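You operate a simulated robot arm through the tools that you are given. There is no shell and no other tool.

Carry out the task below with a simulated robot arm. There is one attempt and no reset: what you move stays moved.

TASK
Join the white channel to the steel block in the welding jig.
Fine: screen shut, then table switched on; one good spot by one pull of the spot lever; then table off, gas lever shut, screen left shut. Leave the other channels. Where these are worked on the way, their far stop is far enough and under half their travel is too little: table switch.

It is judged by the outcome, as a careful person would: the job done as asked, and still so three seconds after it is handed in. It fails if anything else is knocked over, pushed out of place, dropped, spilled or broken.

THE ROBOT
A 7-joint arm with a two-finger parallel gripper, fixed in place. Base frame: the origin is on the floor under the middle of its stand, x ahead of it, y to its left, z up; the work surface is at about z = 840. Lengths are in mm, angles in degrees, forces in N, time in s.
With the tool pointing down near the work surface it reaches from about 300 to 700 mm from the base axis. Its first joint turns from -66.0 to 66.0 degrees. Payload 1.57 kg.
Tool frame: the origin (TCP) lies between the finger pads and is the grasp point; the fingertips stand 30 mm ahead of it; z points along the fingers, y is the line along which they close. Largest opening 110 mm; finger width 24, thickness 12; the body of the gripper, 48 by 112 mm, starts 78 mm behind the TCP.
Orientation is that of the tool frame in the base frame, as a unit quaternion [w, x, y, z]. With the fingers straight down and closing along the base's y, the tool's x points along the base's -x, its y along +y and its z along -z.

THE INTERFACE
- The arm moves only by the tool drive_tool. Its argument "motion" is a list of rows, each an object (a shift or turn left out is 0, a gripper value left out holds the last) with "delta_pos": the shift along the tool's x, y, z in mm, a list of three; "angular": the turn, a rotation vector about the tool's x, y, z in degrees, a list of three; "grip": the opening, from 0 (shut) to 1 (fully open). In form: [{"delta_pos": [tx, ty, tz], "angular": [ax, ay, az], "grip": grip}, ...]. A call has 1 to 20 rows; each row shifts and turns the commanded pose from where the row before left it, along the tool's axes as they then stand. Rows are played at 5 a second. More than 50 mm and 8.6 degrees between two rows, or a gripper value outside its range, and nothing of the call is played. Where a pose cannot be reached the arm comes as near as it can. A force on the tool above 80 N (or 10 N above the force at the start of the call, whichever is more), or a blocked arm, ends the call early, and 0.2 s more pass. The fingers move at their own pace (about 108 mm/s each) and stop on an object; they squeeze with about 22 N. The grip force told is the motor's: it shows also when the fingers shut on nothing. Time passes only in rows, and 0.2 s behind the last, so rows that do not move let the fingers close. The reply holds the time, the measured pose of the TCP, the force on the tool along the base axes, the opening and the grip force, in the units named above and with some noise, with the torque about the TCP (base axes, N m) and any sound that the robot's microphone picked up.
- Cameras (640 x 400 px; columns grow to the right, rows downward): "scene" is fixed at [174.3, -395.9, 1414.6]; the picture's right is [0.71, -0.71, 0.00], its down [-0.35, -0.35, -0.87] and it looks along [0.62, 0.62, -0.49] (base axes); focal length 313 px, centre (320, 200). "wrist" rides on the gripper at [70, 16, -141] in the tool frame; the picture's right is [-0.23, 0.97, 0.00], its down [-0.86, -0.20, -0.48] and it looks along [-0.47, -0.11, 0.88] (tool axes); focal length 222 px, centre (320, 200). There is no depth. A picture from a camera that has moved, and an enlarged one, comes with that camera's place and axes in the base frame and with its lens.
- get_image(camera): a new picture of that camera. No time passes.
- inspect(camera, box): a new picture of the part [left, top, right, bottom] of that camera's present view, enlarged. No time passes.
- job_done(): hands the job in; it is judged then, once.

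Nothing tells you positions but the pictures and the camera data. Unless the task says otherwise, let go and move clear before handing in.

The tools are called after "Emit:" by a JSON object that holds its "method" and its "body". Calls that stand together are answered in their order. drive_tool: Moves the arm, as the interface text tells. Its arguments: {"type":"object","properties":{"motion":{"type":"array","items":{"type":"object","properties":{"delta_pos":{"type":"array","items":{"type":"number"}},"angular":{"type":"array","items":{"type":"number"}},"grip":{"type":"number"}}}}},"required":["motion"]} The other tools are called the same way: get_image (camera) takes a picture; inspect (camera, box) takes an enlarged picture of a part of a camera's view; job_done () hands the job in.

At the start:

```text
time: 0.0
eef_pos: [349.6, 33.9, 1237.9]
tcp_rot: [0.0, 0.0, 1.0, 0.0]
wrist_force: [0.2, 0.5, -0.2]
wrist_torque: [0.0, 0.0, 0.0]
gripper_width: 110.0
finger_force: 0.1
```

scene: 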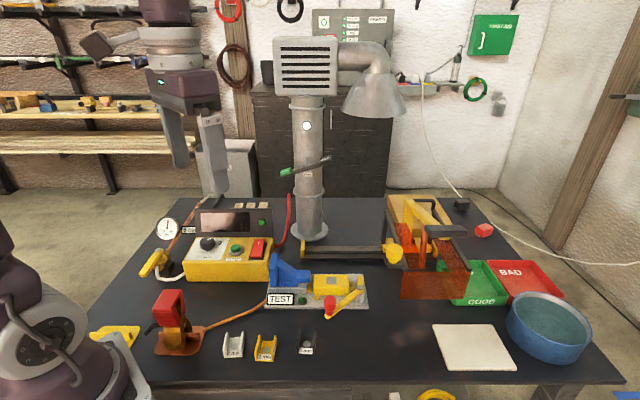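
wrist: 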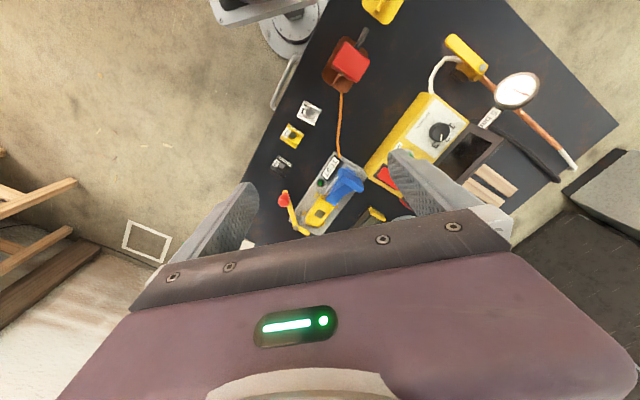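

I see a bench with a welding jig, a power unit, a screen, three channels (white, yellow, dark) and some levers. I'll look at the details closely before moving anything.

Emit:
{"method": "inspect", "body": {"camera": "scene", "box": [80, 180, 300, 380]}}

Emit:
{"method": "inspect", "body": {"camera": "scene", "box": [240, 240, 400, 340]}}

Emit:
{"method": "inspect", "body": {"camera": "scene", "box": [360, 180, 600, 330]}}

Emit:
{"method": "inspect", "body": {"camera": "scene", "box": [240, 0, 520, 180]}}

Emit:
{"method": "inspect", "body": {"camera": "wrist", "box": [240, 80, 400, 240]}}

Emit:
{"method": "inspect", "body": {"camera": "wrist", "box": [300, 0, 620, 220]}}

```text
2.00 times, centred on (190, 280) of scene
camera zoom: at [174.3, -395.9, 1414.6], right [0.71, -0.71, 0.0], down [-0.35, -0.35, -0.87], along [0.62, 0.62, -0.49], focal length 626 px, centre (580, 40)
```

zoom: 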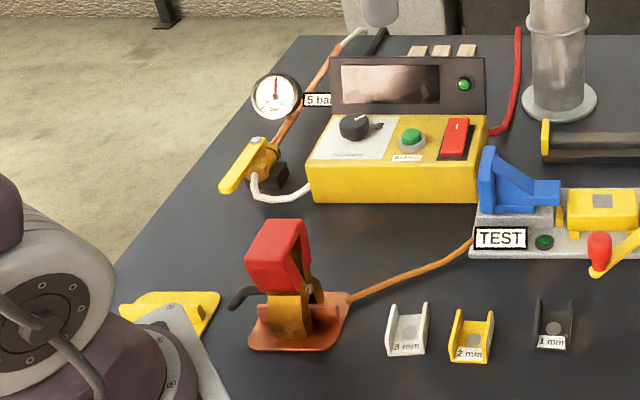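

```text
4.00 times, centred on (320, 290) of scene
camera zoom: at [174.3, -395.9, 1414.6], right [0.71, -0.71, 0.0], down [-0.35, -0.35, -0.87], along [0.62, 0.62, -0.49], focal length 1252 px, centre (320, -160)
```

zoom: 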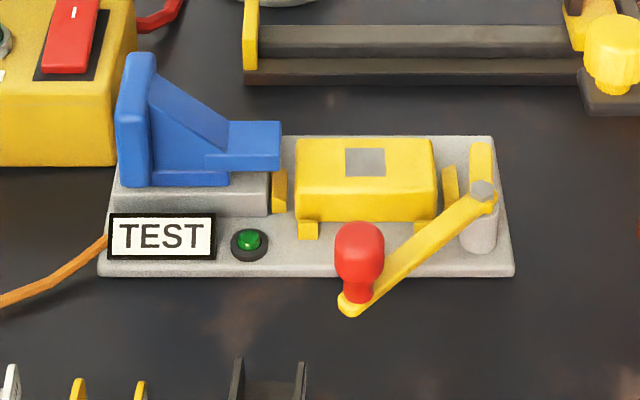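

```text
2.67 times, centred on (480, 255) of scene
camera zoom: at [174.3, -395.9, 1414.6], right [0.71, -0.71, 0.0], down [-0.35, -0.35, -0.87], along [0.62, 0.62, -0.49], focal length 835 px, centre (-107, 53)
```

zoom: 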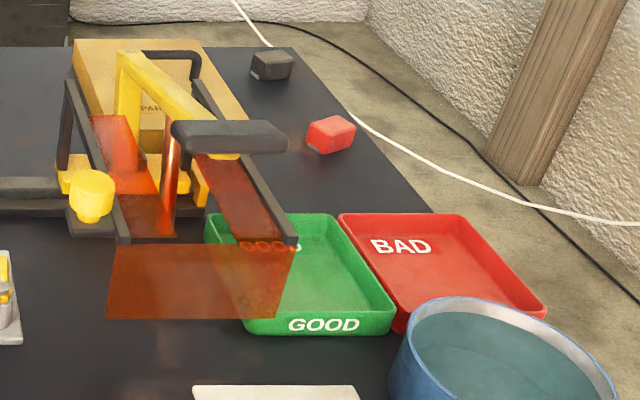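

```text
2.22 times, centred on (380, 90) of scene
camera zoom: at [174.3, -395.9, 1414.6], right [0.71, -0.71, 0.0], down [-0.35, -0.35, -0.87], along [0.62, 0.62, -0.49], focal length 696 px, centre (187, 444)
```

zoom: 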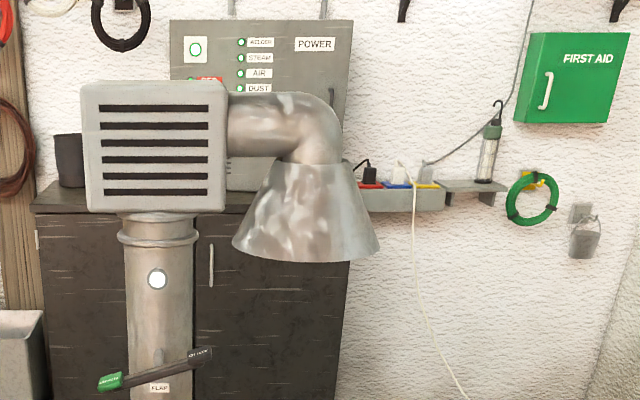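

```text
2.50 times, centred on (320, 160) of wrist
camera zoom: at [278.8, 51.3, 1379.0], right [0.23, 0.97, 0.0], down [0.86, -0.2, 0.48], along [0.47, -0.11, -0.88], focal length 555 px, centre (320, 300)
```

zoom: 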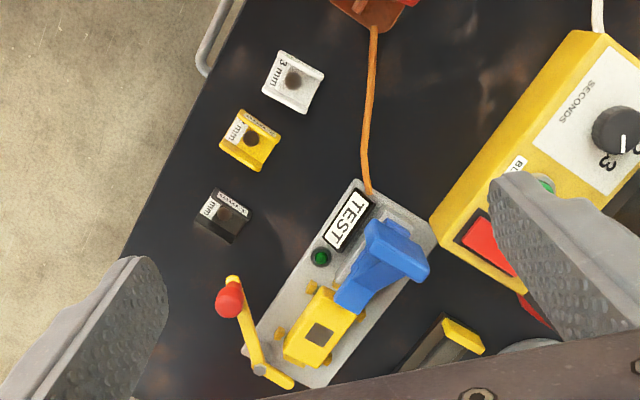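

```text
1.82 times, centred on (460, 110) of wrist
camera zoom: at [278.8, 51.3, 1379.0], right [0.23, 0.97, 0.0], down [0.86, -0.2, 0.48], along [0.47, -0.11, -0.88], focal length 404 px, centre (66, 364)
```

zoom: 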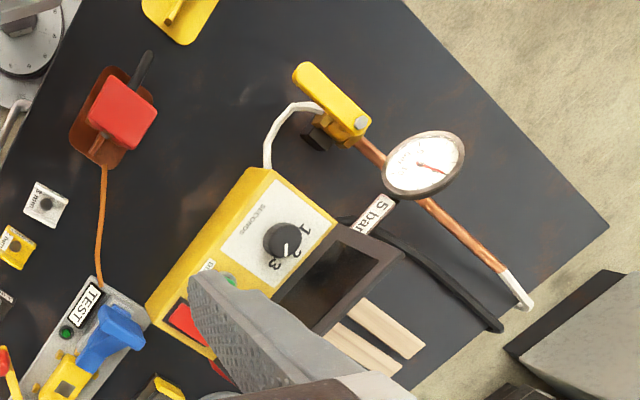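

I need finer detail of the welder area, the power unit, the gas valve, and the red pedal-like device before deciding. Next I zoom in on each.

Emit:
{"method": "inspect", "body": {"camera": "scene", "box": [380, 185, 480, 305]}}

Emit:
{"method": "inspect", "body": {"camera": "scene", "box": [180, 195, 280, 290]}}

Emit:
{"method": "inspect", "body": {"camera": "scene", "box": [130, 205, 210, 290]}}

Emit:
{"method": "inspect", "body": {"camera": "scene", "box": [80, 280, 210, 370]}}

Emit:
{"method": "inspect", "body": {"camera": "scene", "box": [210, 320, 330, 370]}}

Emit:
{"method": "inspect", "body": {"camera": "scene", "box": [270, 90, 350, 200]}}

Emit:
{"method": "inspect", "body": {"camera": "scene", "box": [290, 210, 420, 280]}}

Emit:
{"method": "inspect", "body": {"camera": "scene", "box": [300, 0, 420, 60]}}

```text
3.33 times, centred on (430, 245) of scene
camera zoom: at [174.3, -395.9, 1414.6], right [0.71, -0.71, 0.0], down [-0.35, -0.35, -0.87], along [0.62, 0.62, -0.49], focal length 1043 px, centre (-47, 50)
```

zoom: 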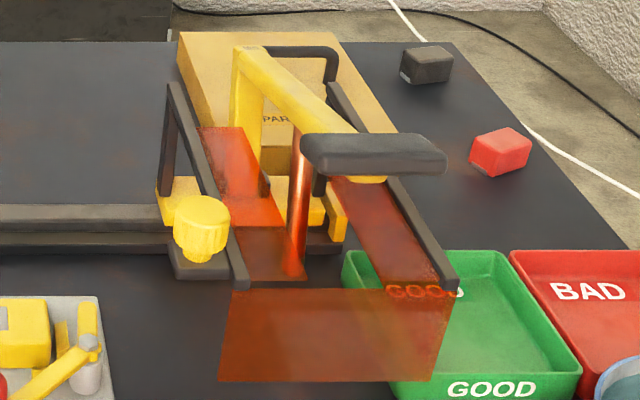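

```text
4.21 times, centred on (230, 242) of scene
camera zoom: at [174.3, -395.9, 1414.6], right [0.71, -0.71, 0.0], down [-0.35, -0.35, -0.87], along [0.62, 0.62, -0.49], focal length 1318 px, centre (699, 21)
```

zoom: 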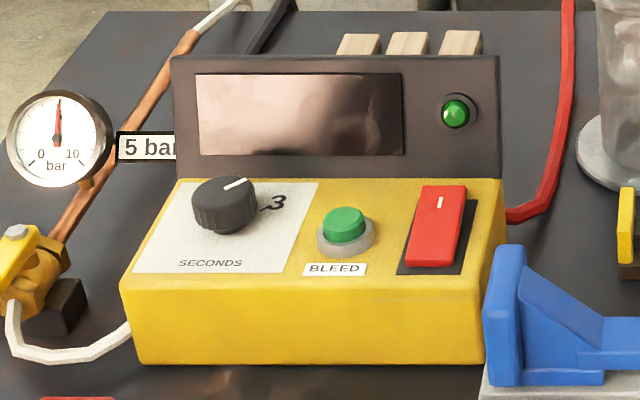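

```text
4.71 times, centred on (170, 248) of scene
camera zoom: at [174.3, -395.9, 1414.6], right [0.71, -0.71, 0.0], down [-0.35, -0.35, -0.87], along [0.62, 0.62, -0.49], focal length 1473 px, centre (1026, -24)
```

zoom: 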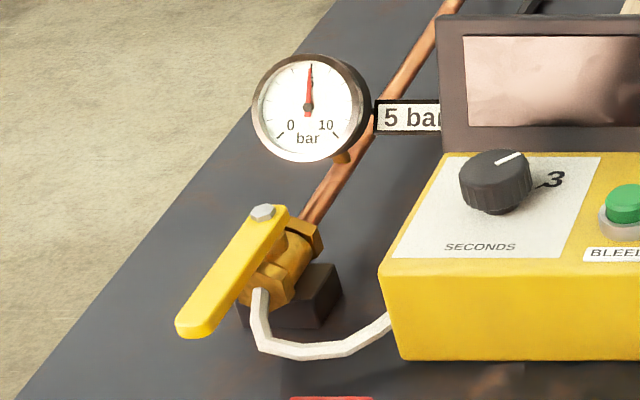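

```text
4.44 times, centred on (145, 325) of scene
camera zoom: at [174.3, -395.9, 1414.6], right [0.71, -0.71, 0.0], down [-0.35, -0.35, -0.87], along [0.62, 0.62, -0.49], focal length 1391 px, centre (1098, -356)
```

zoom: 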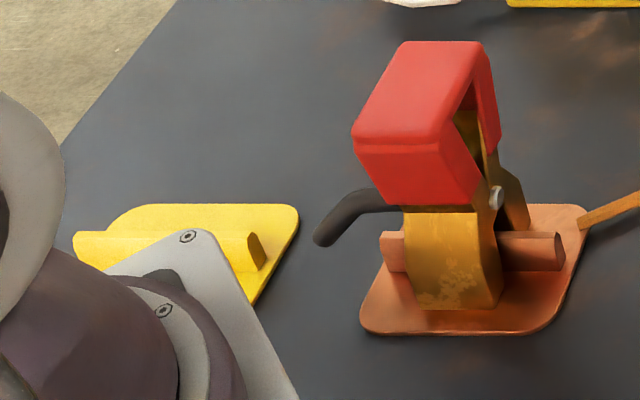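

```text
5.33 times, centred on (270, 345) of scene
camera zoom: at [174.3, -395.9, 1414.6], right [0.71, -0.71, 0.0], down [-0.35, -0.35, -0.87], along [0.62, 0.62, -0.49], focal length 1669 px, centre (587, -573)
```

zoom: 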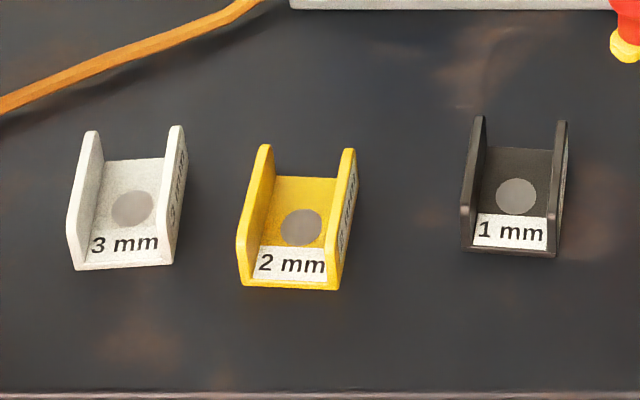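

```text
3.64 times, centred on (310, 145) of scene
camera zoom: at [174.3, -395.9, 1414.6], right [0.71, -0.71, 0.0], down [-0.35, -0.35, -0.87], along [0.62, 0.62, -0.49], focal length 1138 px, centre (356, 400)
```

zoom: 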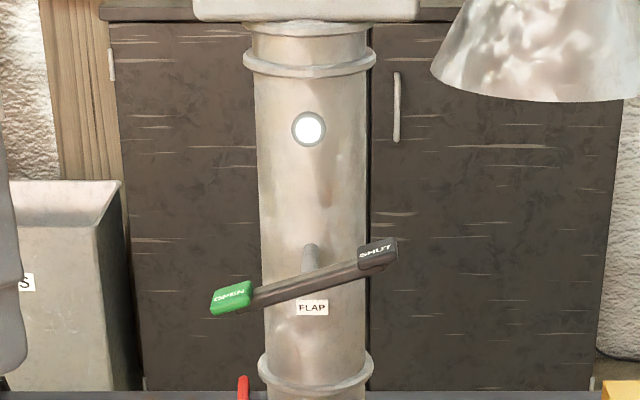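

```text
4.92 times, centred on (355, 245) of scene
camera zoom: at [174.3, -395.9, 1414.6], right [0.71, -0.71, 0.0], down [-0.35, -0.35, -0.87], along [0.62, 0.62, -0.49], focal length 1541 px, centre (148, -22)
```

zoom: 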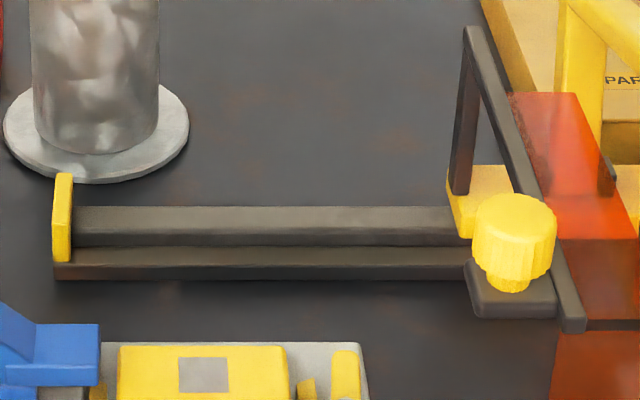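

```text
5.33 times, centred on (360, 30) of scene
camera zoom: at [174.3, -395.9, 1414.6], right [0.71, -0.71, 0.0], down [-0.35, -0.35, -0.87], along [0.62, 0.62, -0.49], focal length 1669 px, centre (107, 1107)
```

zoom: 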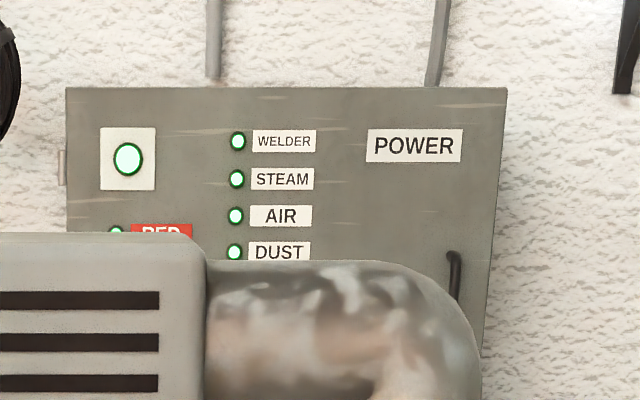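

The layout so far: yellow power unit (timer dial, BLEED button, red rocker), gas valve with gauge, TEST fixture in the middle, a spot welder with an orange screen on a rail at right, and three channels in front. I'll move the arm up high towards the welder to see inside it with the wrist camera.

Emit:
{"method": "drive_tool", "body": {"motion": [{"delta_pos": [-25, -37, 0]}, {"delta_pos": [-25, -37, 0]}, {"delta_pos": [-25, -37, 0]}, {"delta_pos": [-25, -37, 0]}, {"angular": [0, -8, 0]}, {"angular": [0, -8, 0]}, {"angular": [0, -8, 0]}]}}

Emit:
{"method": "get_image", "body": {"camera": "wrist"}}

Emit:
{"method": "get_image", "body": {"camera": "scene"}}

```text
time: 1.6
eef_pos: [449.3, -114.4, 1236.5]
tcp_rot: [0.209, 0.001, 0.978, -0.001]
wrist_force: [0.1, -1.0, 0.6]
wrist_torque: [-0.03, -0.02, 0.0]
gripper_width: 110.3
finger_force: 0.0
```

```text
taken
camera wrist: at [327.4, -97.3, 1337.4], right [0.21, 0.97, 0.09], down [0.58, -0.2, 0.79], along [0.78, -0.11, -0.61], focal length 222 px, centre (320, 200)
```

wrist: 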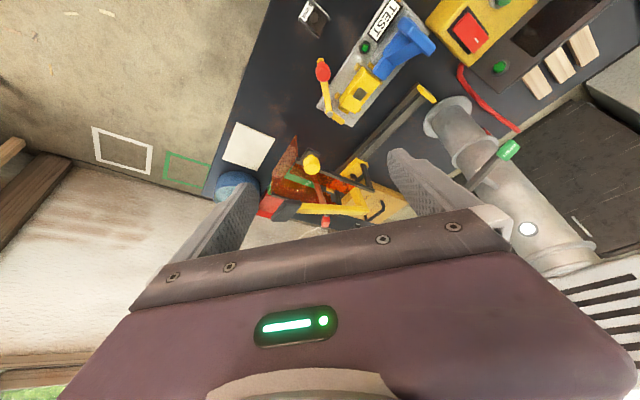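

```text
taken
```

scene: 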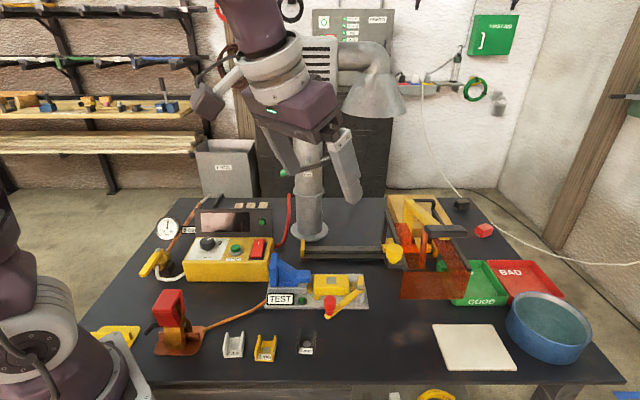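

Emit:
{"method": "inspect", "body": {"camera": "wrist", "box": [250, 120, 400, 240]}}

Emit:
{"method": "inspect", "body": {"camera": "wrist", "box": [290, 0, 450, 130]}}

Emit:
{"method": "inspect", "body": {"camera": "wrist", "box": [420, 0, 640, 170]}}

```text
3.33 times, centred on (325, 180) of wrist
camera zoom: at [327.4, -97.3, 1337.4], right [0.21, 0.97, 0.09], down [0.58, -0.2, 0.79], along [0.78, -0.11, -0.61], focal length 740 px, centre (303, 267)
```

zoom: 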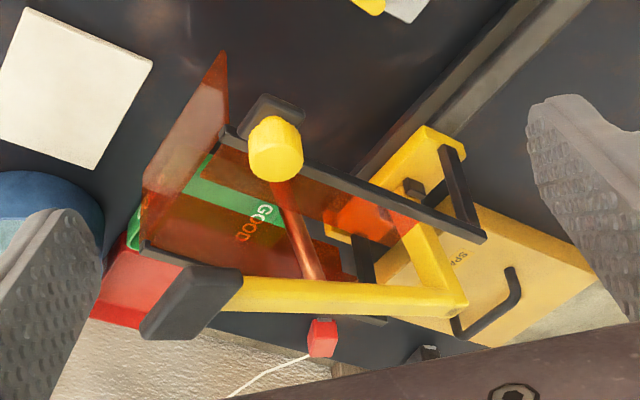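

```text
3.08 times, centred on (370, 65) of wrist
camera zoom: at [327.4, -97.3, 1337.4], right [0.21, 0.97, 0.09], down [0.58, -0.2, 0.79], along [0.78, -0.11, -0.61], focal length 684 px, centre (166, 615)
```

zoom: 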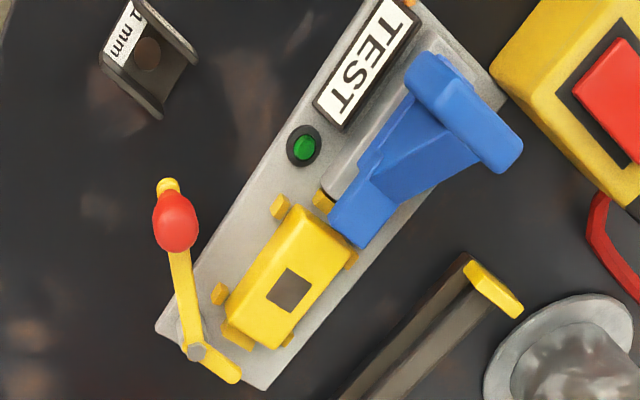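

```text
2.35 times, centred on (530, 85) of wrist
camera zoom: at [327.4, -97.3, 1337.4], right [0.21, 0.97, 0.09], down [0.58, -0.2, 0.79], along [0.78, -0.11, -0.61], focal length 523 px, centre (-174, 471)
```

zoom: 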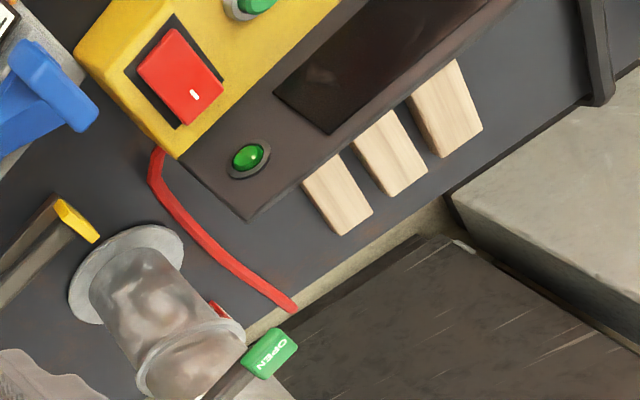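

The welder head and screen appear to be on a carriage on a rail to the right of the fixture marked TEST. I'll untilt and move over it (staying high) for a closer look.

Emit:
{"method": "drive_tool", "body": {"motion": [{"angular": [0, 8, 0]}, {"angular": [0, 8, 0]}, {"angular": [0, 8, 0]}, {"delta_pos": [-35, -9, 5]}, {"delta_pos": [-35, -9, 5]}, {"delta_pos": [-35, -9, 5]}, {"delta_pos": [-35, -9, 5]}]}}

Emit:
{"method": "get_image", "body": {"camera": "wrist"}}

```text
time: 3.2
eef_pos: [569.9, -146.2, 1216.2]
tcp_rot: [-0.001, 0.002, 1.0, -0.001]
wrist_force: [0.0, 0.5, 0.4]
wrist_torque: [-0.02, 0.02, 0.0]
gripper_width: 110.1
finger_force: 0.0
out of reach, approached as far as the arm can: row 7
```

```text
taken
camera wrist: at [500.6, -129.2, 1357.2], right [0.23, 0.97, 0.0], down [0.85, -0.2, 0.48], along [0.46, -0.11, -0.88], focal length 222 px, centre (320, 200)
```

wrist: 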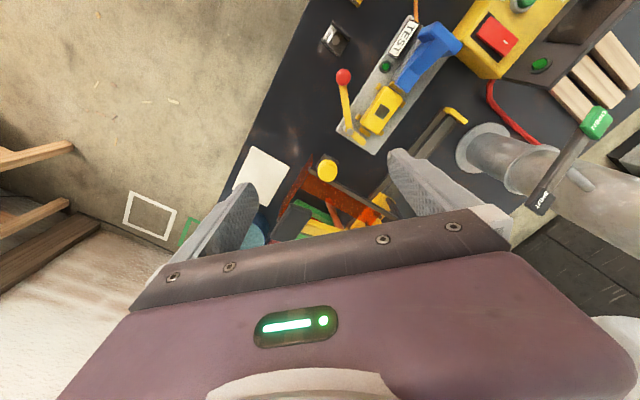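

Emit:
{"method": "inspect", "body": {"camera": "wrist", "box": [240, 140, 400, 240]}}

Emit:
{"method": "inspect", "body": {"camera": "wrist", "box": [310, 0, 470, 160]}}

Emit:
{"method": "inspect", "body": {"camera": "wrist", "box": [440, 0, 640, 220]}}

```text
4.00 times, centred on (320, 190) of wrist
camera zoom: at [500.6, -129.2, 1357.2], right [0.23, 0.97, 0.0], down [0.85, -0.2, 0.48], along [0.46, -0.11, -0.88], focal length 888 px, centre (320, 240)
```

zoom: 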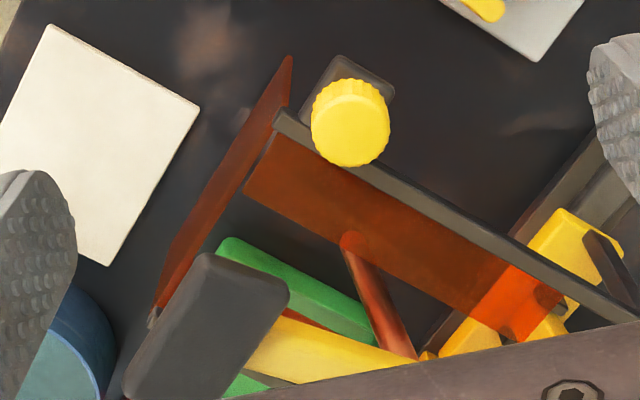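

```text
2.50 times, centred on (390, 80) of wrist
camera zoom: at [500.6, -129.2, 1357.2], right [0.23, 0.97, 0.0], down [0.85, -0.2, 0.48], along [0.46, -0.11, -0.88], focal length 555 px, centre (145, 500)
```

zoom: 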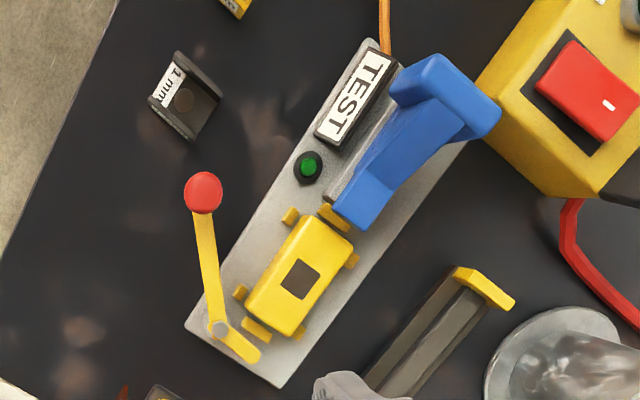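

```text
1.82 times, centred on (540, 110) of wrist
camera zoom: at [500.6, -129.2, 1357.2], right [0.23, 0.97, 0.0], down [0.85, -0.2, 0.48], along [0.46, -0.11, -0.88], focal length 404 px, centre (-80, 364)
```

zoom: 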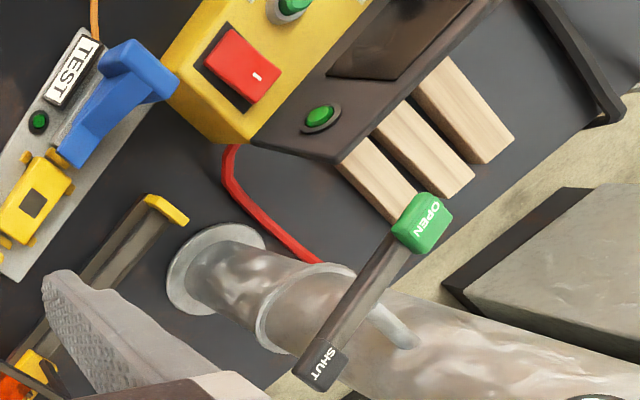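

The fixture in front of the rail holds a yellow block with a bare grey square; the screen/welder carriage can slide left along the rail to cover it. Next I look at the power unit dial, rocker and gas lever from above.

Emit:
{"method": "drive_tool", "body": {"motion": [{"delta_pos": [9, 38, 12]}, {"delta_pos": [9, 38, 12]}, {"delta_pos": [9, 38, 12]}, {"delta_pos": [9, 38, 12]}, {"delta_pos": [9, 38, 12]}, {"delta_pos": [9, 38, 12]}, {"delta_pos": [9, 38, 12]}, {"delta_pos": [9, 38, 12]}, {"delta_pos": [9, 38, 12]}]}}

Emit:
{"method": "get_image", "body": {"camera": "wrist"}}

Emit:
{"method": "inspect", "body": {"camera": "wrist", "box": [200, 0, 440, 200]}}

Emit:
{"method": "inspect", "body": {"camera": "wrist", "box": [400, 0, 640, 200]}}

```text
time: 5.2
eef_pos: [488.6, 198.2, 1109.2]
tcp_rot: [0.0, 0.0, 1.0, 0.0]
wrist_force: [0.8, 0.4, 0.4]
wrist_torque: [-0.01, -0.02, 0.01]
gripper_width: 109.9
finger_force: 0.0
```

```text
taken
camera wrist: at [417.8, 215.2, 1249.6], right [0.23, 0.97, 0.0], down [0.85, -0.2, 0.48], along [0.47, -0.11, -0.88], focal length 222 px, centre (320, 200)
```

wrist: 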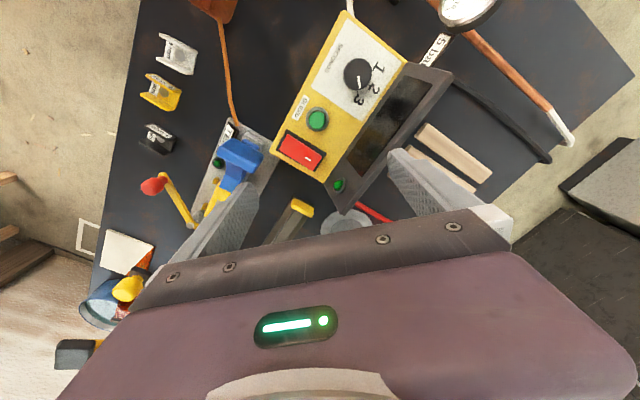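

```text
2.00 times, centred on (320, 100) of wrist
camera zoom: at [417.8, 215.2, 1249.6], right [0.23, 0.97, 0.0], down [0.85, -0.2, 0.48], along [0.47, -0.11, -0.88], focal length 444 px, centre (320, 400)
```

zoom: 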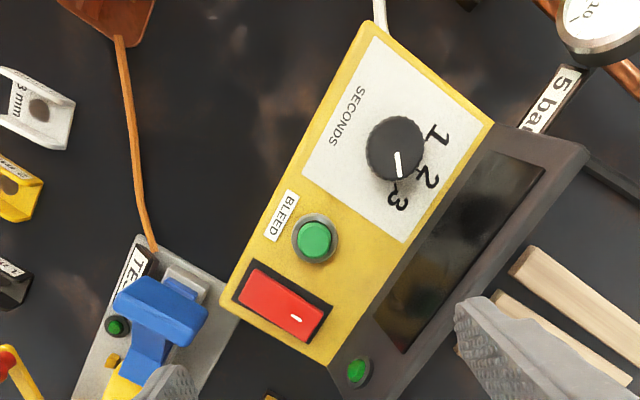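

```text
2.00 times, centred on (520, 100) of wrist
camera zoom: at [417.8, 215.2, 1249.6], right [0.23, 0.97, 0.0], down [0.85, -0.2, 0.48], along [0.47, -0.11, -0.88], focal length 444 px, centre (-80, 400)
```

zoom: 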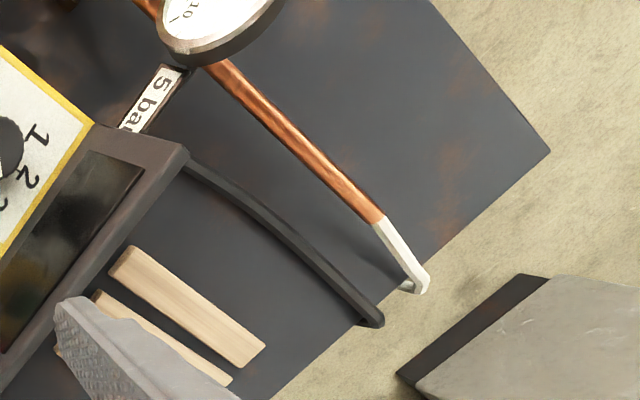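

The dial pointer looks to be at 3 (seconds) already, matching the white 3 mm channel. Next I check the dial more closely and look at the gas lever and gauge.

Emit:
{"method": "inspect", "body": {"camera": "wrist", "box": [320, 30, 400, 130]}}

Emit:
{"method": "drive_tool", "body": {"motion": [{"delta_pos": [30, 25, 0]}, {"delta_pos": [30, 25, 0]}, {"delta_pos": [30, 25, 0]}, {"delta_pos": [30, 25, 0]}]}}

Emit:
{"method": "get_image", "body": {"camera": "wrist"}}

Emit:
{"method": "inspect", "body": {"camera": "wrist", "box": [300, 0, 540, 180]}}

Emit:
{"method": "inspect", "body": {"camera": "wrist", "box": [120, 0, 320, 150]}}

```text
4.00 times, centred on (360, 80) of wrist
camera zoom: at [417.8, 215.2, 1249.6], right [0.23, 0.97, 0.0], down [0.85, -0.2, 0.48], along [0.47, -0.11, -0.88], focal length 888 px, centre (160, 680)
```

zoom: 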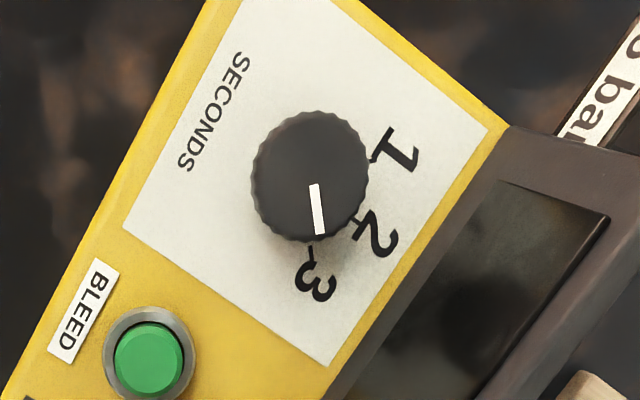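

```text
time: 6.2
eef_pos: [371.5, 298.8, 1107.9]
tcp_rot: [0.0, 0.001, 1.0, 0.0]
wrist_force: [-0.3, 0.1, 1.9]
wrist_torque: [-0.02, -0.02, 0.02]
gripper_width: 110.0
finger_force: 0.0
```

```text
taken
camera wrist: at [300.2, 315.0, 1249.6], right [0.23, 0.97, 0.0], down [0.85, -0.2, 0.48], along [0.47, -0.11, -0.88], focal length 222 px, centre (320, 200)
```

wrist: 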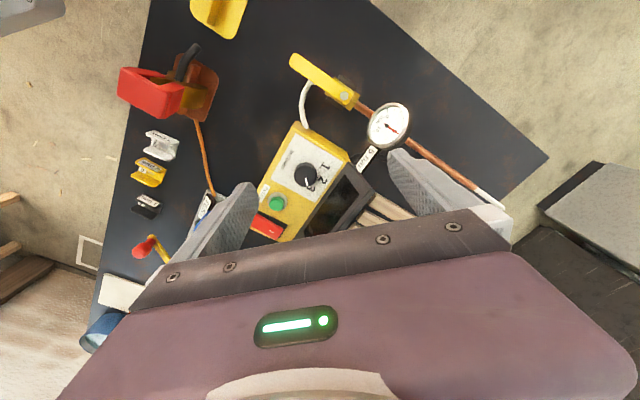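

```text
2.22 times, centred on (420, 90) of wrist
camera zoom: at [300.2, 315.0, 1249.6], right [0.23, 0.97, 0.0], down [0.85, -0.2, 0.48], along [0.47, -0.11, -0.88], focal length 494 px, centre (98, 444)
```

zoom: 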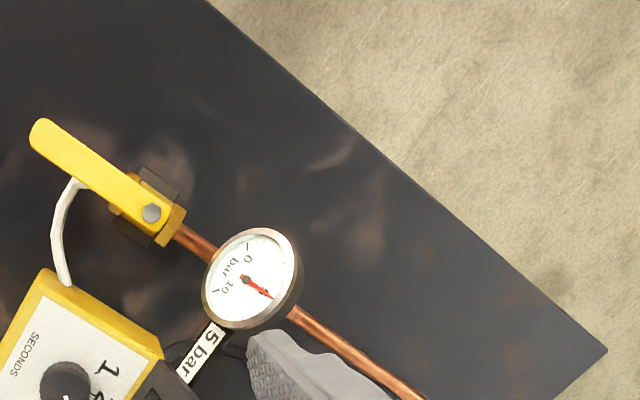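

```text
2.67 times, centred on (220, 75) of wrist
camera zoom: at [300.2, 315.0, 1249.6], right [0.23, 0.97, 0.0], down [0.85, -0.2, 0.48], along [0.47, -0.11, -0.88], focal length 592 px, centre (587, 533)
```

zoom: 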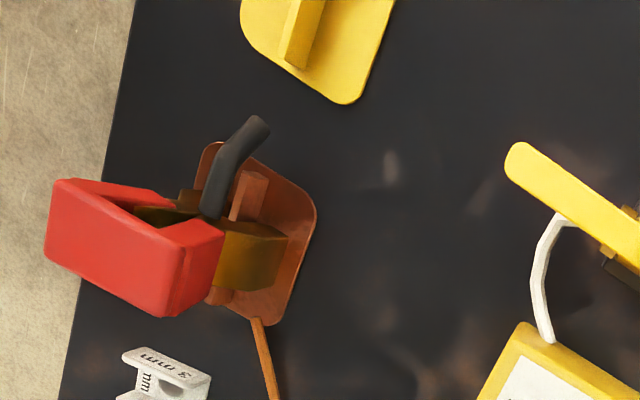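

The gas lever lies in line with the pipe (open), the gauge reads about 5 bar, and the earth clamp sits on the copper bar. Next I look closely at the jig and the block.

Emit:
{"method": "drive_tool", "body": {"motion": [{"delta_pos": [-21, -35, 4]}, {"delta_pos": [-21, -35, 4]}, {"delta_pos": [-21, -35, 4]}, {"delta_pos": [-21, -35, 4]}, {"delta_pos": [-21, -35, 4]}, {"delta_pos": [-21, -35, 4]}, {"delta_pos": [-21, -35, 4]}, {"delta_pos": [-21, -35, 4]}, {"delta_pos": [-21, -35, 4]}]}}

Emit:
{"method": "get_image", "body": {"camera": "wrist"}}

Emit:
{"method": "inspect", "body": {"camera": "wrist", "box": [270, 60, 400, 210]}}

Emit:
{"method": "inspect", "body": {"camera": "wrist", "box": [180, 0, 300, 100]}}

```text
time: 8.2
eef_pos: [559.1, -17.4, 1073.8]
tcp_rot: [0.0, -0.001, 1.0, 0.0]
wrist_force: [0.2, -0.3, -0.4]
wrist_torque: [-0.01, 0.03, -0.02]
gripper_width: 110.0
finger_force: 0.0
```

```text
taken
camera wrist: at [488.3, -2.1, 1214.2], right [0.23, 0.97, 0.0], down [0.86, -0.2, 0.48], along [0.47, -0.11, -0.88], focal length 222 px, centre (320, 200)
```

wrist: 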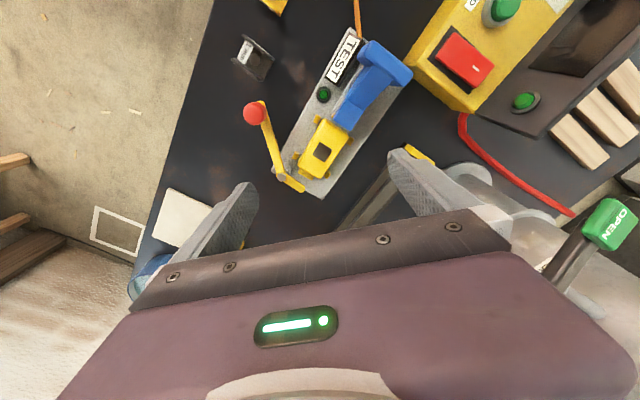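

```text
2.67 times, centred on (335, 135) of wrist
camera zoom: at [488.3, -2.1, 1214.2], right [0.23, 0.97, 0.0], down [0.86, -0.2, 0.48], along [0.47, -0.11, -0.88], focal length 592 px, centre (280, 373)
```

zoom: 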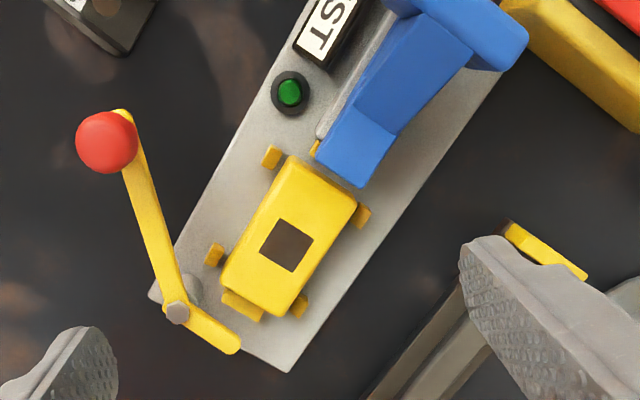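

```text
4.00 times, centred on (240, 50) of wrist
camera zoom: at [488.3, -2.1, 1214.2], right [0.23, 0.97, 0.0], down [0.86, -0.2, 0.48], along [0.47, -0.11, -0.88], focal length 888 px, centre (640, 800)
```

zoom: 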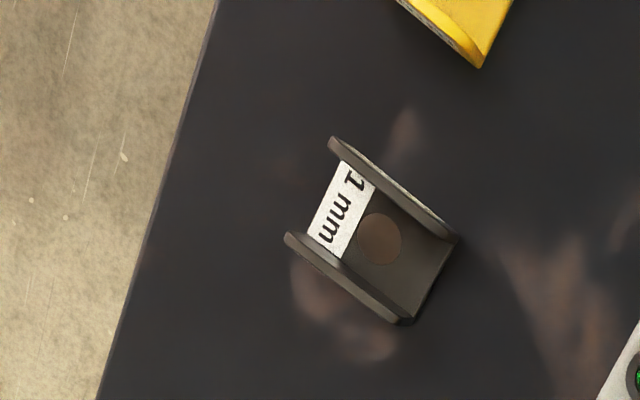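

The jig holds the yellow-painted block between small lugs, with a red-knob cam lever at one end. I need closer views of the block, lugs, cam pad and blue part to understand how the channel seats.

Emit:
{"method": "inspect", "body": {"camera": "wrist", "box": [270, 110, 350, 200]}}

Emit:
{"method": "inspect", "body": {"camera": "scene", "box": [300, 260, 380, 330]}}

Emit:
{"method": "inspect", "body": {"camera": "scene", "box": [255, 245, 335, 315]}}

Emit:
{"method": "inspect", "body": {"camera": "scene", "box": [215, 325, 255, 365]}}

```text
4.44 times, centred on (310, 155) of wrist
camera zoom: at [488.3, -2.1, 1214.2], right [0.23, 0.97, 0.0], down [0.86, -0.2, 0.48], along [0.47, -0.11, -0.88], focal length 987 px, centre (364, 400)
```

zoom: 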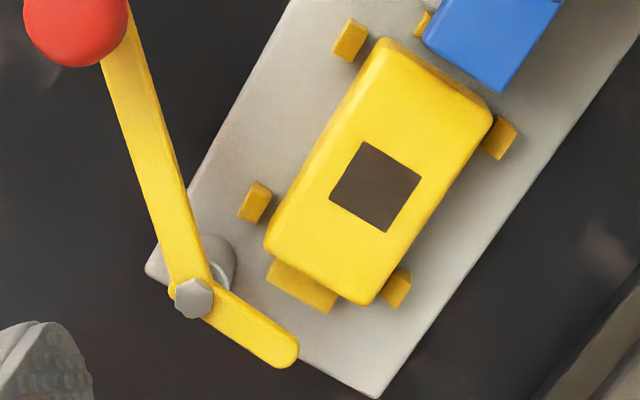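

```text
5.71 times, centred on (340, 295) of scene
camera zoom: at [174.3, -395.9, 1414.6], right [0.71, -0.71, 0.0], down [-0.35, -0.35, -0.87], along [0.62, 0.62, -0.49], focal length 1788 px, centre (206, -343)
```

zoom: 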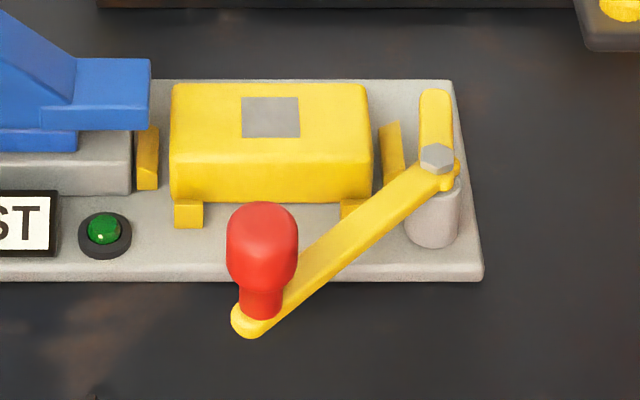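

```text
5.71 times, centred on (295, 280) of scene
camera zoom: at [174.3, -395.9, 1414.6], right [0.71, -0.71, 0.0], down [-0.35, -0.35, -0.87], along [0.62, 0.62, -0.49], focal length 1788 px, centre (463, -257)
```

zoom: 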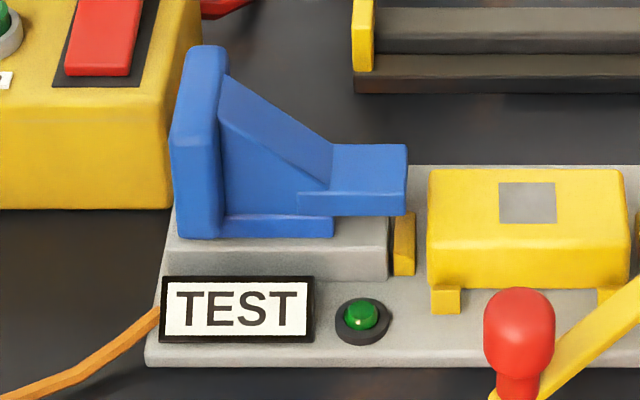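

```text
10.00 times, centred on (235, 345) of scene
camera zoom: at [174.3, -395.9, 1414.6], right [0.71, -0.71, 0.0], down [-0.35, -0.35, -0.87], along [0.62, 0.62, -0.49], focal length 3130 px, centre (1170, -1250)
```

zoom: 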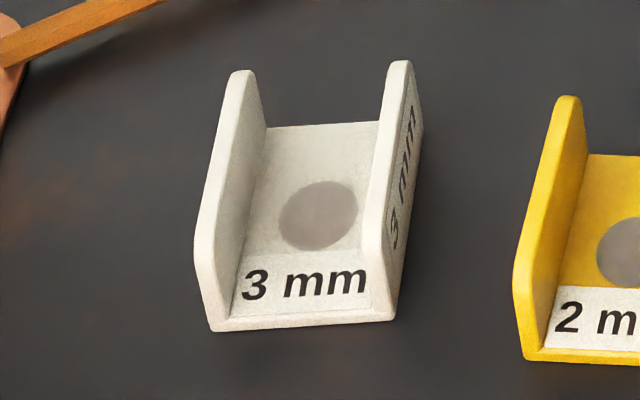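

The jig: block (about 80×43 mm, top at z≈878, bare square at ≈(587,−21)), white channel at ≈(341,24) aligned with the table axes. I'll go above the white channel, yaw 45° so the fingers close along the table's long axis, and look.

Emit:
{"method": "drive_tool", "body": {"motion": [{"delta_pos": [43.6, 8.2, 0]}, {"delta_pos": [43.6, 8.2, 0]}, {"delta_pos": [43.6, 8.2, 0]}, {"delta_pos": [43.6, 8.2, 0]}, {"delta_pos": [43.6, 8.2, 0]}, {"angular": [0, 0, -7.5]}, {"angular": [0, 0, -7.5]}, {"angular": [0, 0, -7.5]}, {"angular": [0, 0, -7.5]}, {"angular": [0, 0, -7.5]}, {"angular": [0, 0, -7.5]}]}}

Emit:
{"method": "get_image", "body": {"camera": "wrist"}}

Emit:
{"method": "inspect", "body": {"camera": "wrist", "box": [260, 80, 380, 180]}}

```text
time: 10.6
eef_pos: [340.2, 23.4, 1073.4]
tcp_rot: [0.001, -0.384, 0.923, 0.0]
wrist_force: [-0.4, 0.0, 0.3]
wrist_torque: [-0.03, 0.0, -0.01]
gripper_width: 110.0
finger_force: 0.0
```

```text
taken
camera wrist: at [279.1, -15.1, 1214.5], right [-0.53, 0.85, 0.0], down [0.74, 0.47, 0.48], along [0.41, 0.25, -0.88], focal length 222 px, centre (320, 200)
```

wrist: 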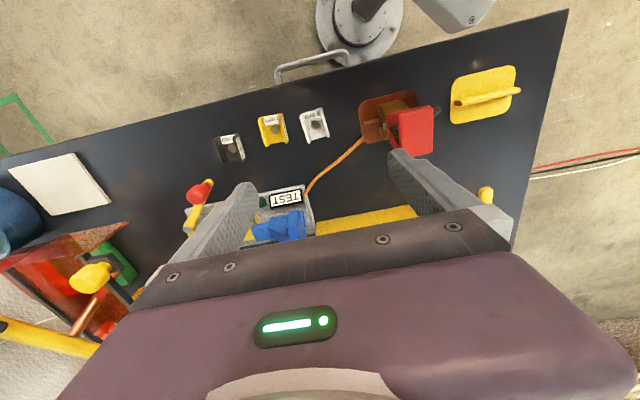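

```text
4.00 times, centred on (320, 130) of wrist
camera zoom: at [279.1, -15.1, 1214.5], right [-0.53, 0.85, 0.0], down [0.74, 0.47, 0.48], along [0.41, 0.25, -0.88], focal length 888 px, centre (320, 480)
```

zoom: 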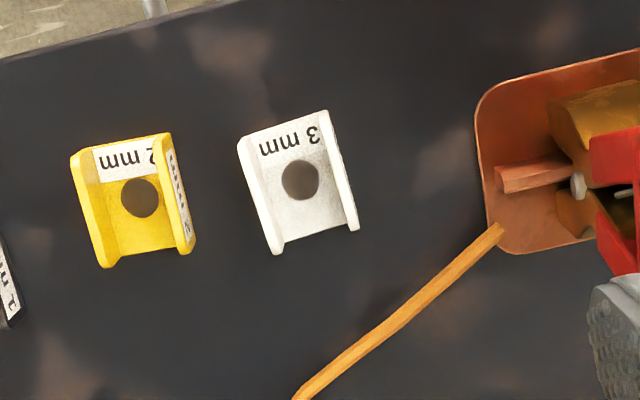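

The white channel is centred at about (338,12), axis roughly along the table's depth, turned about 46–48°. I'll trim the yaw, centre on it and descend part way for a finer look.

Emit:
{"method": "drive_tool", "body": {"motion": [{"delta_pos": [3, -2.1, 37], "angular": [0, 0, -1.6]}, {"delta_pos": [3, -2.1, 37]}, {"delta_pos": [3, -2.1, 37]}]}}

Emit:
{"method": "get_image", "body": {"camera": "wrist"}}

Emit:
{"method": "inspect", "body": {"camera": "wrist", "box": [260, 100, 380, 200]}}

Emit:
{"method": "inspect", "body": {"camera": "scene", "box": [170, 250, 330, 370]}}

```text
time: 11.4
eef_pos: [339.6, 14.1, 962.3]
tcp_rot: [0.0, -0.396, 0.918, -0.001]
wrist_force: [0.3, -0.2, 0.1]
wrist_torque: [-0.01, -0.03, 0.04]
gripper_width: 110.0
finger_force: 0.1
```

```text
taken
camera wrist: at [280.1, -25.7, 1104.1], right [-0.55, 0.83, 0.0], down [0.73, 0.48, 0.48], along [0.4, 0.26, -0.88], focal length 222 px, centre (320, 200)
```

wrist: 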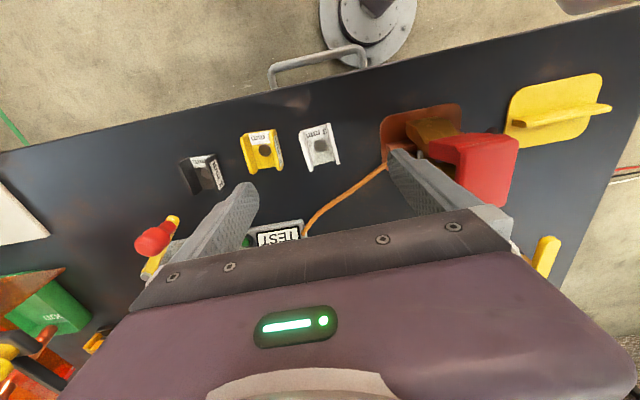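

```text
4.00 times, centred on (320, 150) of wrist
camera zoom: at [280.1, -25.7, 1104.1], right [-0.55, 0.83, 0.0], down [0.73, 0.48, 0.48], along [0.4, 0.26, -0.88], focal length 888 px, centre (320, 400)
```

zoom: 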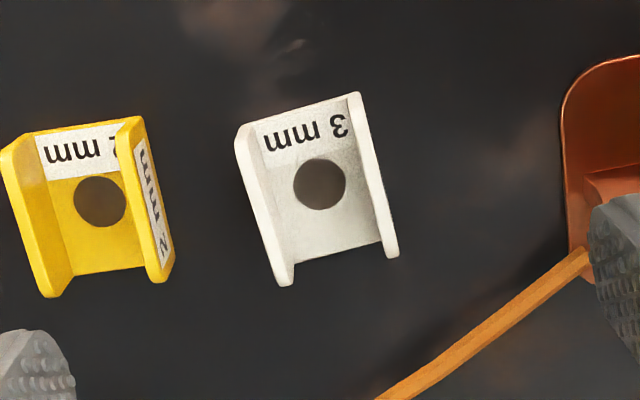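

```text
3.33 times, centred on (250, 310) of scene
camera zoom: at [174.3, -395.9, 1414.6], right [0.71, -0.71, 0.0], down [-0.35, -0.35, -0.87], along [0.62, 0.62, -0.49], focal length 1043 px, centre (553, -167)
```

zoom: 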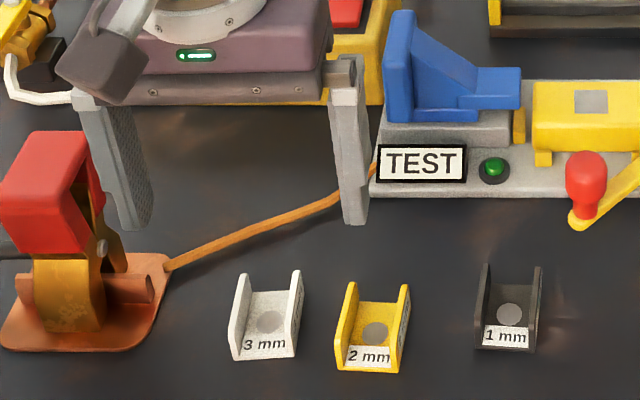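

The channel (≈35×44×23 mm) is centred within 2 mm under the tool; the red clamp is close beside the open left finger. I'll narrow the fingers first, descend, and grip the channel across its walls.

Emit:
{"method": "drive_tool", "body": {"motion": [{"grip": 0.5}, {"grip": 0.5}, {"delta_pos": [1.8, 0, 30]}, {"delta_pos": [0, 0, 30]}, {"delta_pos": [0, 0, 18]}]}}

Emit:
{"method": "get_image", "body": {"camera": "wrist"}}

Emit:
{"method": "inspect", "body": {"camera": "scene", "box": [140, 240, 300, 370]}}

```text
time: 12.6
eef_pos: [337.1, 11.9, 883.9]
tcp_rot: [0.0, -0.395, 0.918, -0.002]
wrist_force: [-0.2, 0.9, 0.3]
wrist_torque: [-0.01, 0.02, 0.03]
gripper_width: 55.1
finger_force: 0.1
```

```text
taken
camera wrist: at [277.0, -26.8, 1025.2], right [-0.55, 0.83, 0.0], down [0.73, 0.48, 0.48], along [0.4, 0.26, -0.88], focal length 222 px, centre (320, 200)
```

wrist: 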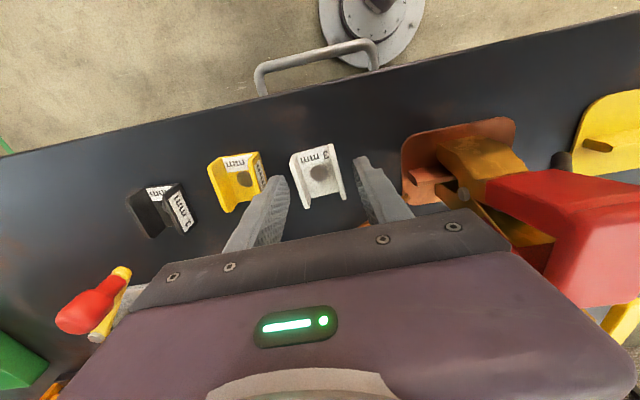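

```text
3.08 times, centred on (220, 305) of scene
camera zoom: at [174.3, -395.9, 1414.6], right [0.71, -0.71, 0.0], down [-0.35, -0.35, -0.87], along [0.62, 0.62, -0.49], focal length 963 px, centre (628, -123)
```

zoom: 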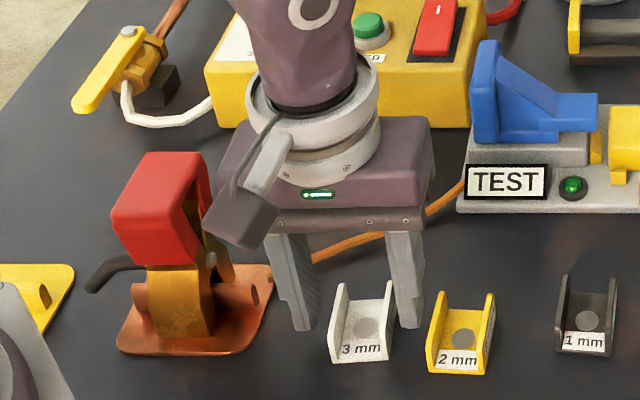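

The fingers straddle the channel with room on both sides. I'll lower the last few mm and close.

Emit:
{"method": "drive_tool", "body": {"motion": [{"delta_pos": [0, 0, 8]}, {"grip": 0.2}, {"grip": 0.2}, {"grip": 0.2}]}}

Emit:
{"method": "get_image", "body": {"camera": "wrist"}}

Emit:
{"method": "inspect", "body": {"camera": "wrist", "box": [250, 120, 390, 220]}}

```text
time: 13.6
eef_pos: [338.3, 12.8, 876.1]
tcp_rot: [0.0, -0.395, 0.919, 0.001]
wrist_force: [1.0, 0.3, 2.5]
wrist_torque: [-0.01, -0.07, -0.04]
gripper_width: 35.3
finger_force: 21.7
```

```text
taken
camera wrist: at [277.7, -26.9, 1017.6], right [-0.55, 0.83, 0.0], down [0.73, 0.48, 0.48], along [0.4, 0.26, -0.88], focal length 222 px, centre (320, 200)
```

wrist: 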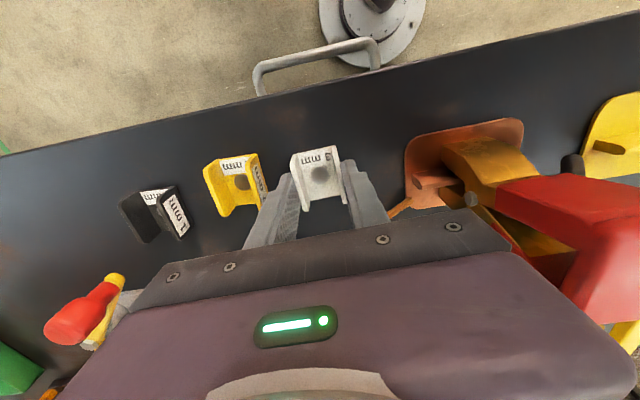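

```text
4.00 times, centred on (320, 170) of wrist
camera zoom: at [277.7, -26.9, 1017.6], right [-0.55, 0.83, 0.0], down [0.73, 0.48, 0.48], along [0.4, 0.26, -0.88], focal length 888 px, centre (320, 320)
```

zoom: 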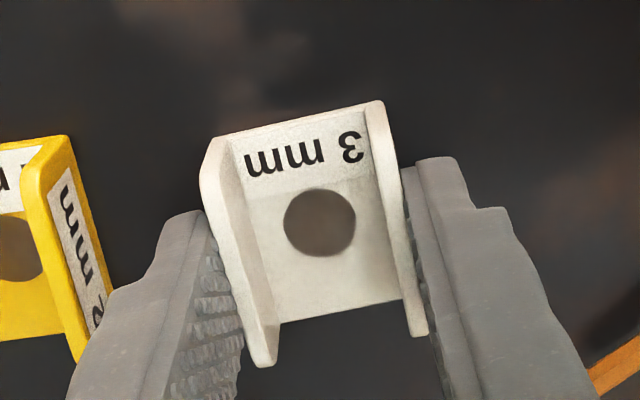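

The white channel is held (35.3 mm across), centred at the tool point. I'll lift straight up and carry it over to above the block, staying high.

Emit:
{"method": "drive_tool", "body": {"motion": [{"delta_pos": [0, 0, -42]}, {"delta_pos": [0, 0, -42]}, {"delta_pos": [0, 0, -42]}, {"delta_pos": [-24.3, -34, 0]}, {"delta_pos": [-24.3, -34, 0]}, {"delta_pos": [-24.3, -34, 0]}, {"delta_pos": [-24.3, -34, 0]}, {"delta_pos": [-24.3, -34, 0]}, {"delta_pos": [-24.3, -34, 0]}]}}

Emit:
{"method": "get_image", "body": {"camera": "wrist"}}

Emit:
{"method": "inspect", "body": {"camera": "wrist", "box": [240, 100, 400, 220]}}

Emit:
{"method": "inspect", "body": {"camera": "scene", "box": [260, 210, 400, 330]}}

```text
time: 15.6
eef_pos: [588.0, -23.1, 1001.4]
tcp_rot: [0.0, -0.395, 0.919, 0.0]
wrist_force: [0.3, 0.0, 0.5]
wrist_torque: [-0.01, -0.01, 0.0]
gripper_width: 22.0
finger_force: 0.0
```

```text
taken
camera wrist: at [528.0, -62.8, 1142.9], right [-0.55, 0.83, 0.0], down [0.73, 0.48, 0.48], along [0.4, 0.26, -0.88], focal length 222 px, centre (320, 200)
```

wrist: 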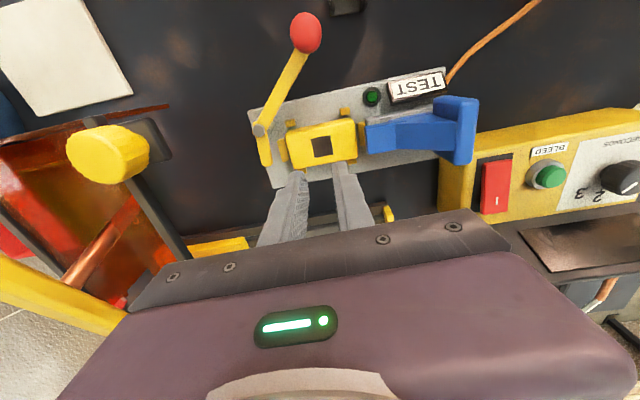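

```text
3.33 times, centred on (320, 160) of wrist
camera zoom: at [528.0, -62.8, 1142.9], right [-0.55, 0.83, 0.0], down [0.73, 0.48, 0.48], along [0.4, 0.26, -0.88], focal length 740 px, centre (320, 333)
```

zoom: 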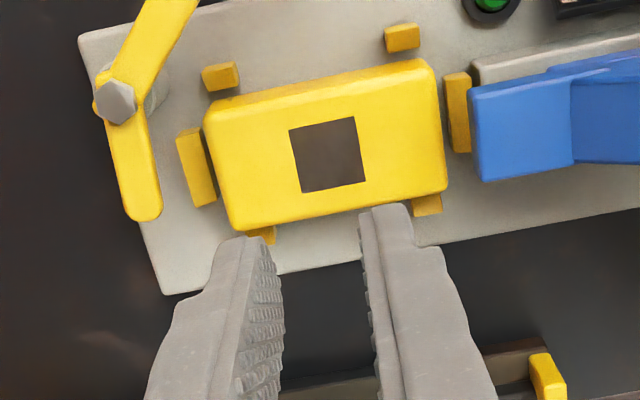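

```text
3.33 times, centred on (330, 270) of scene
camera zoom: at [174.3, -395.9, 1414.6], right [0.71, -0.71, 0.0], down [-0.35, -0.35, -0.87], along [0.62, 0.62, -0.49], focal length 1043 px, centre (287, -33)
```

zoom: 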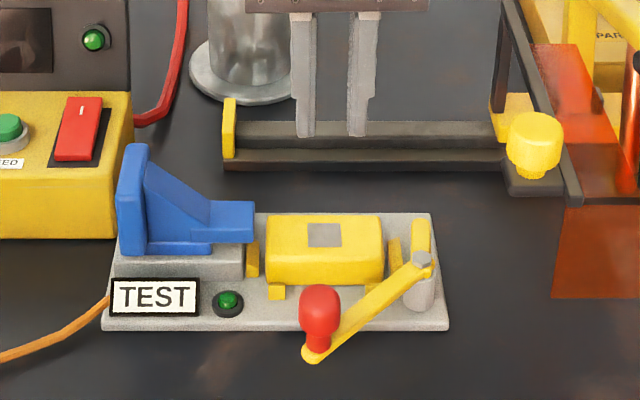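

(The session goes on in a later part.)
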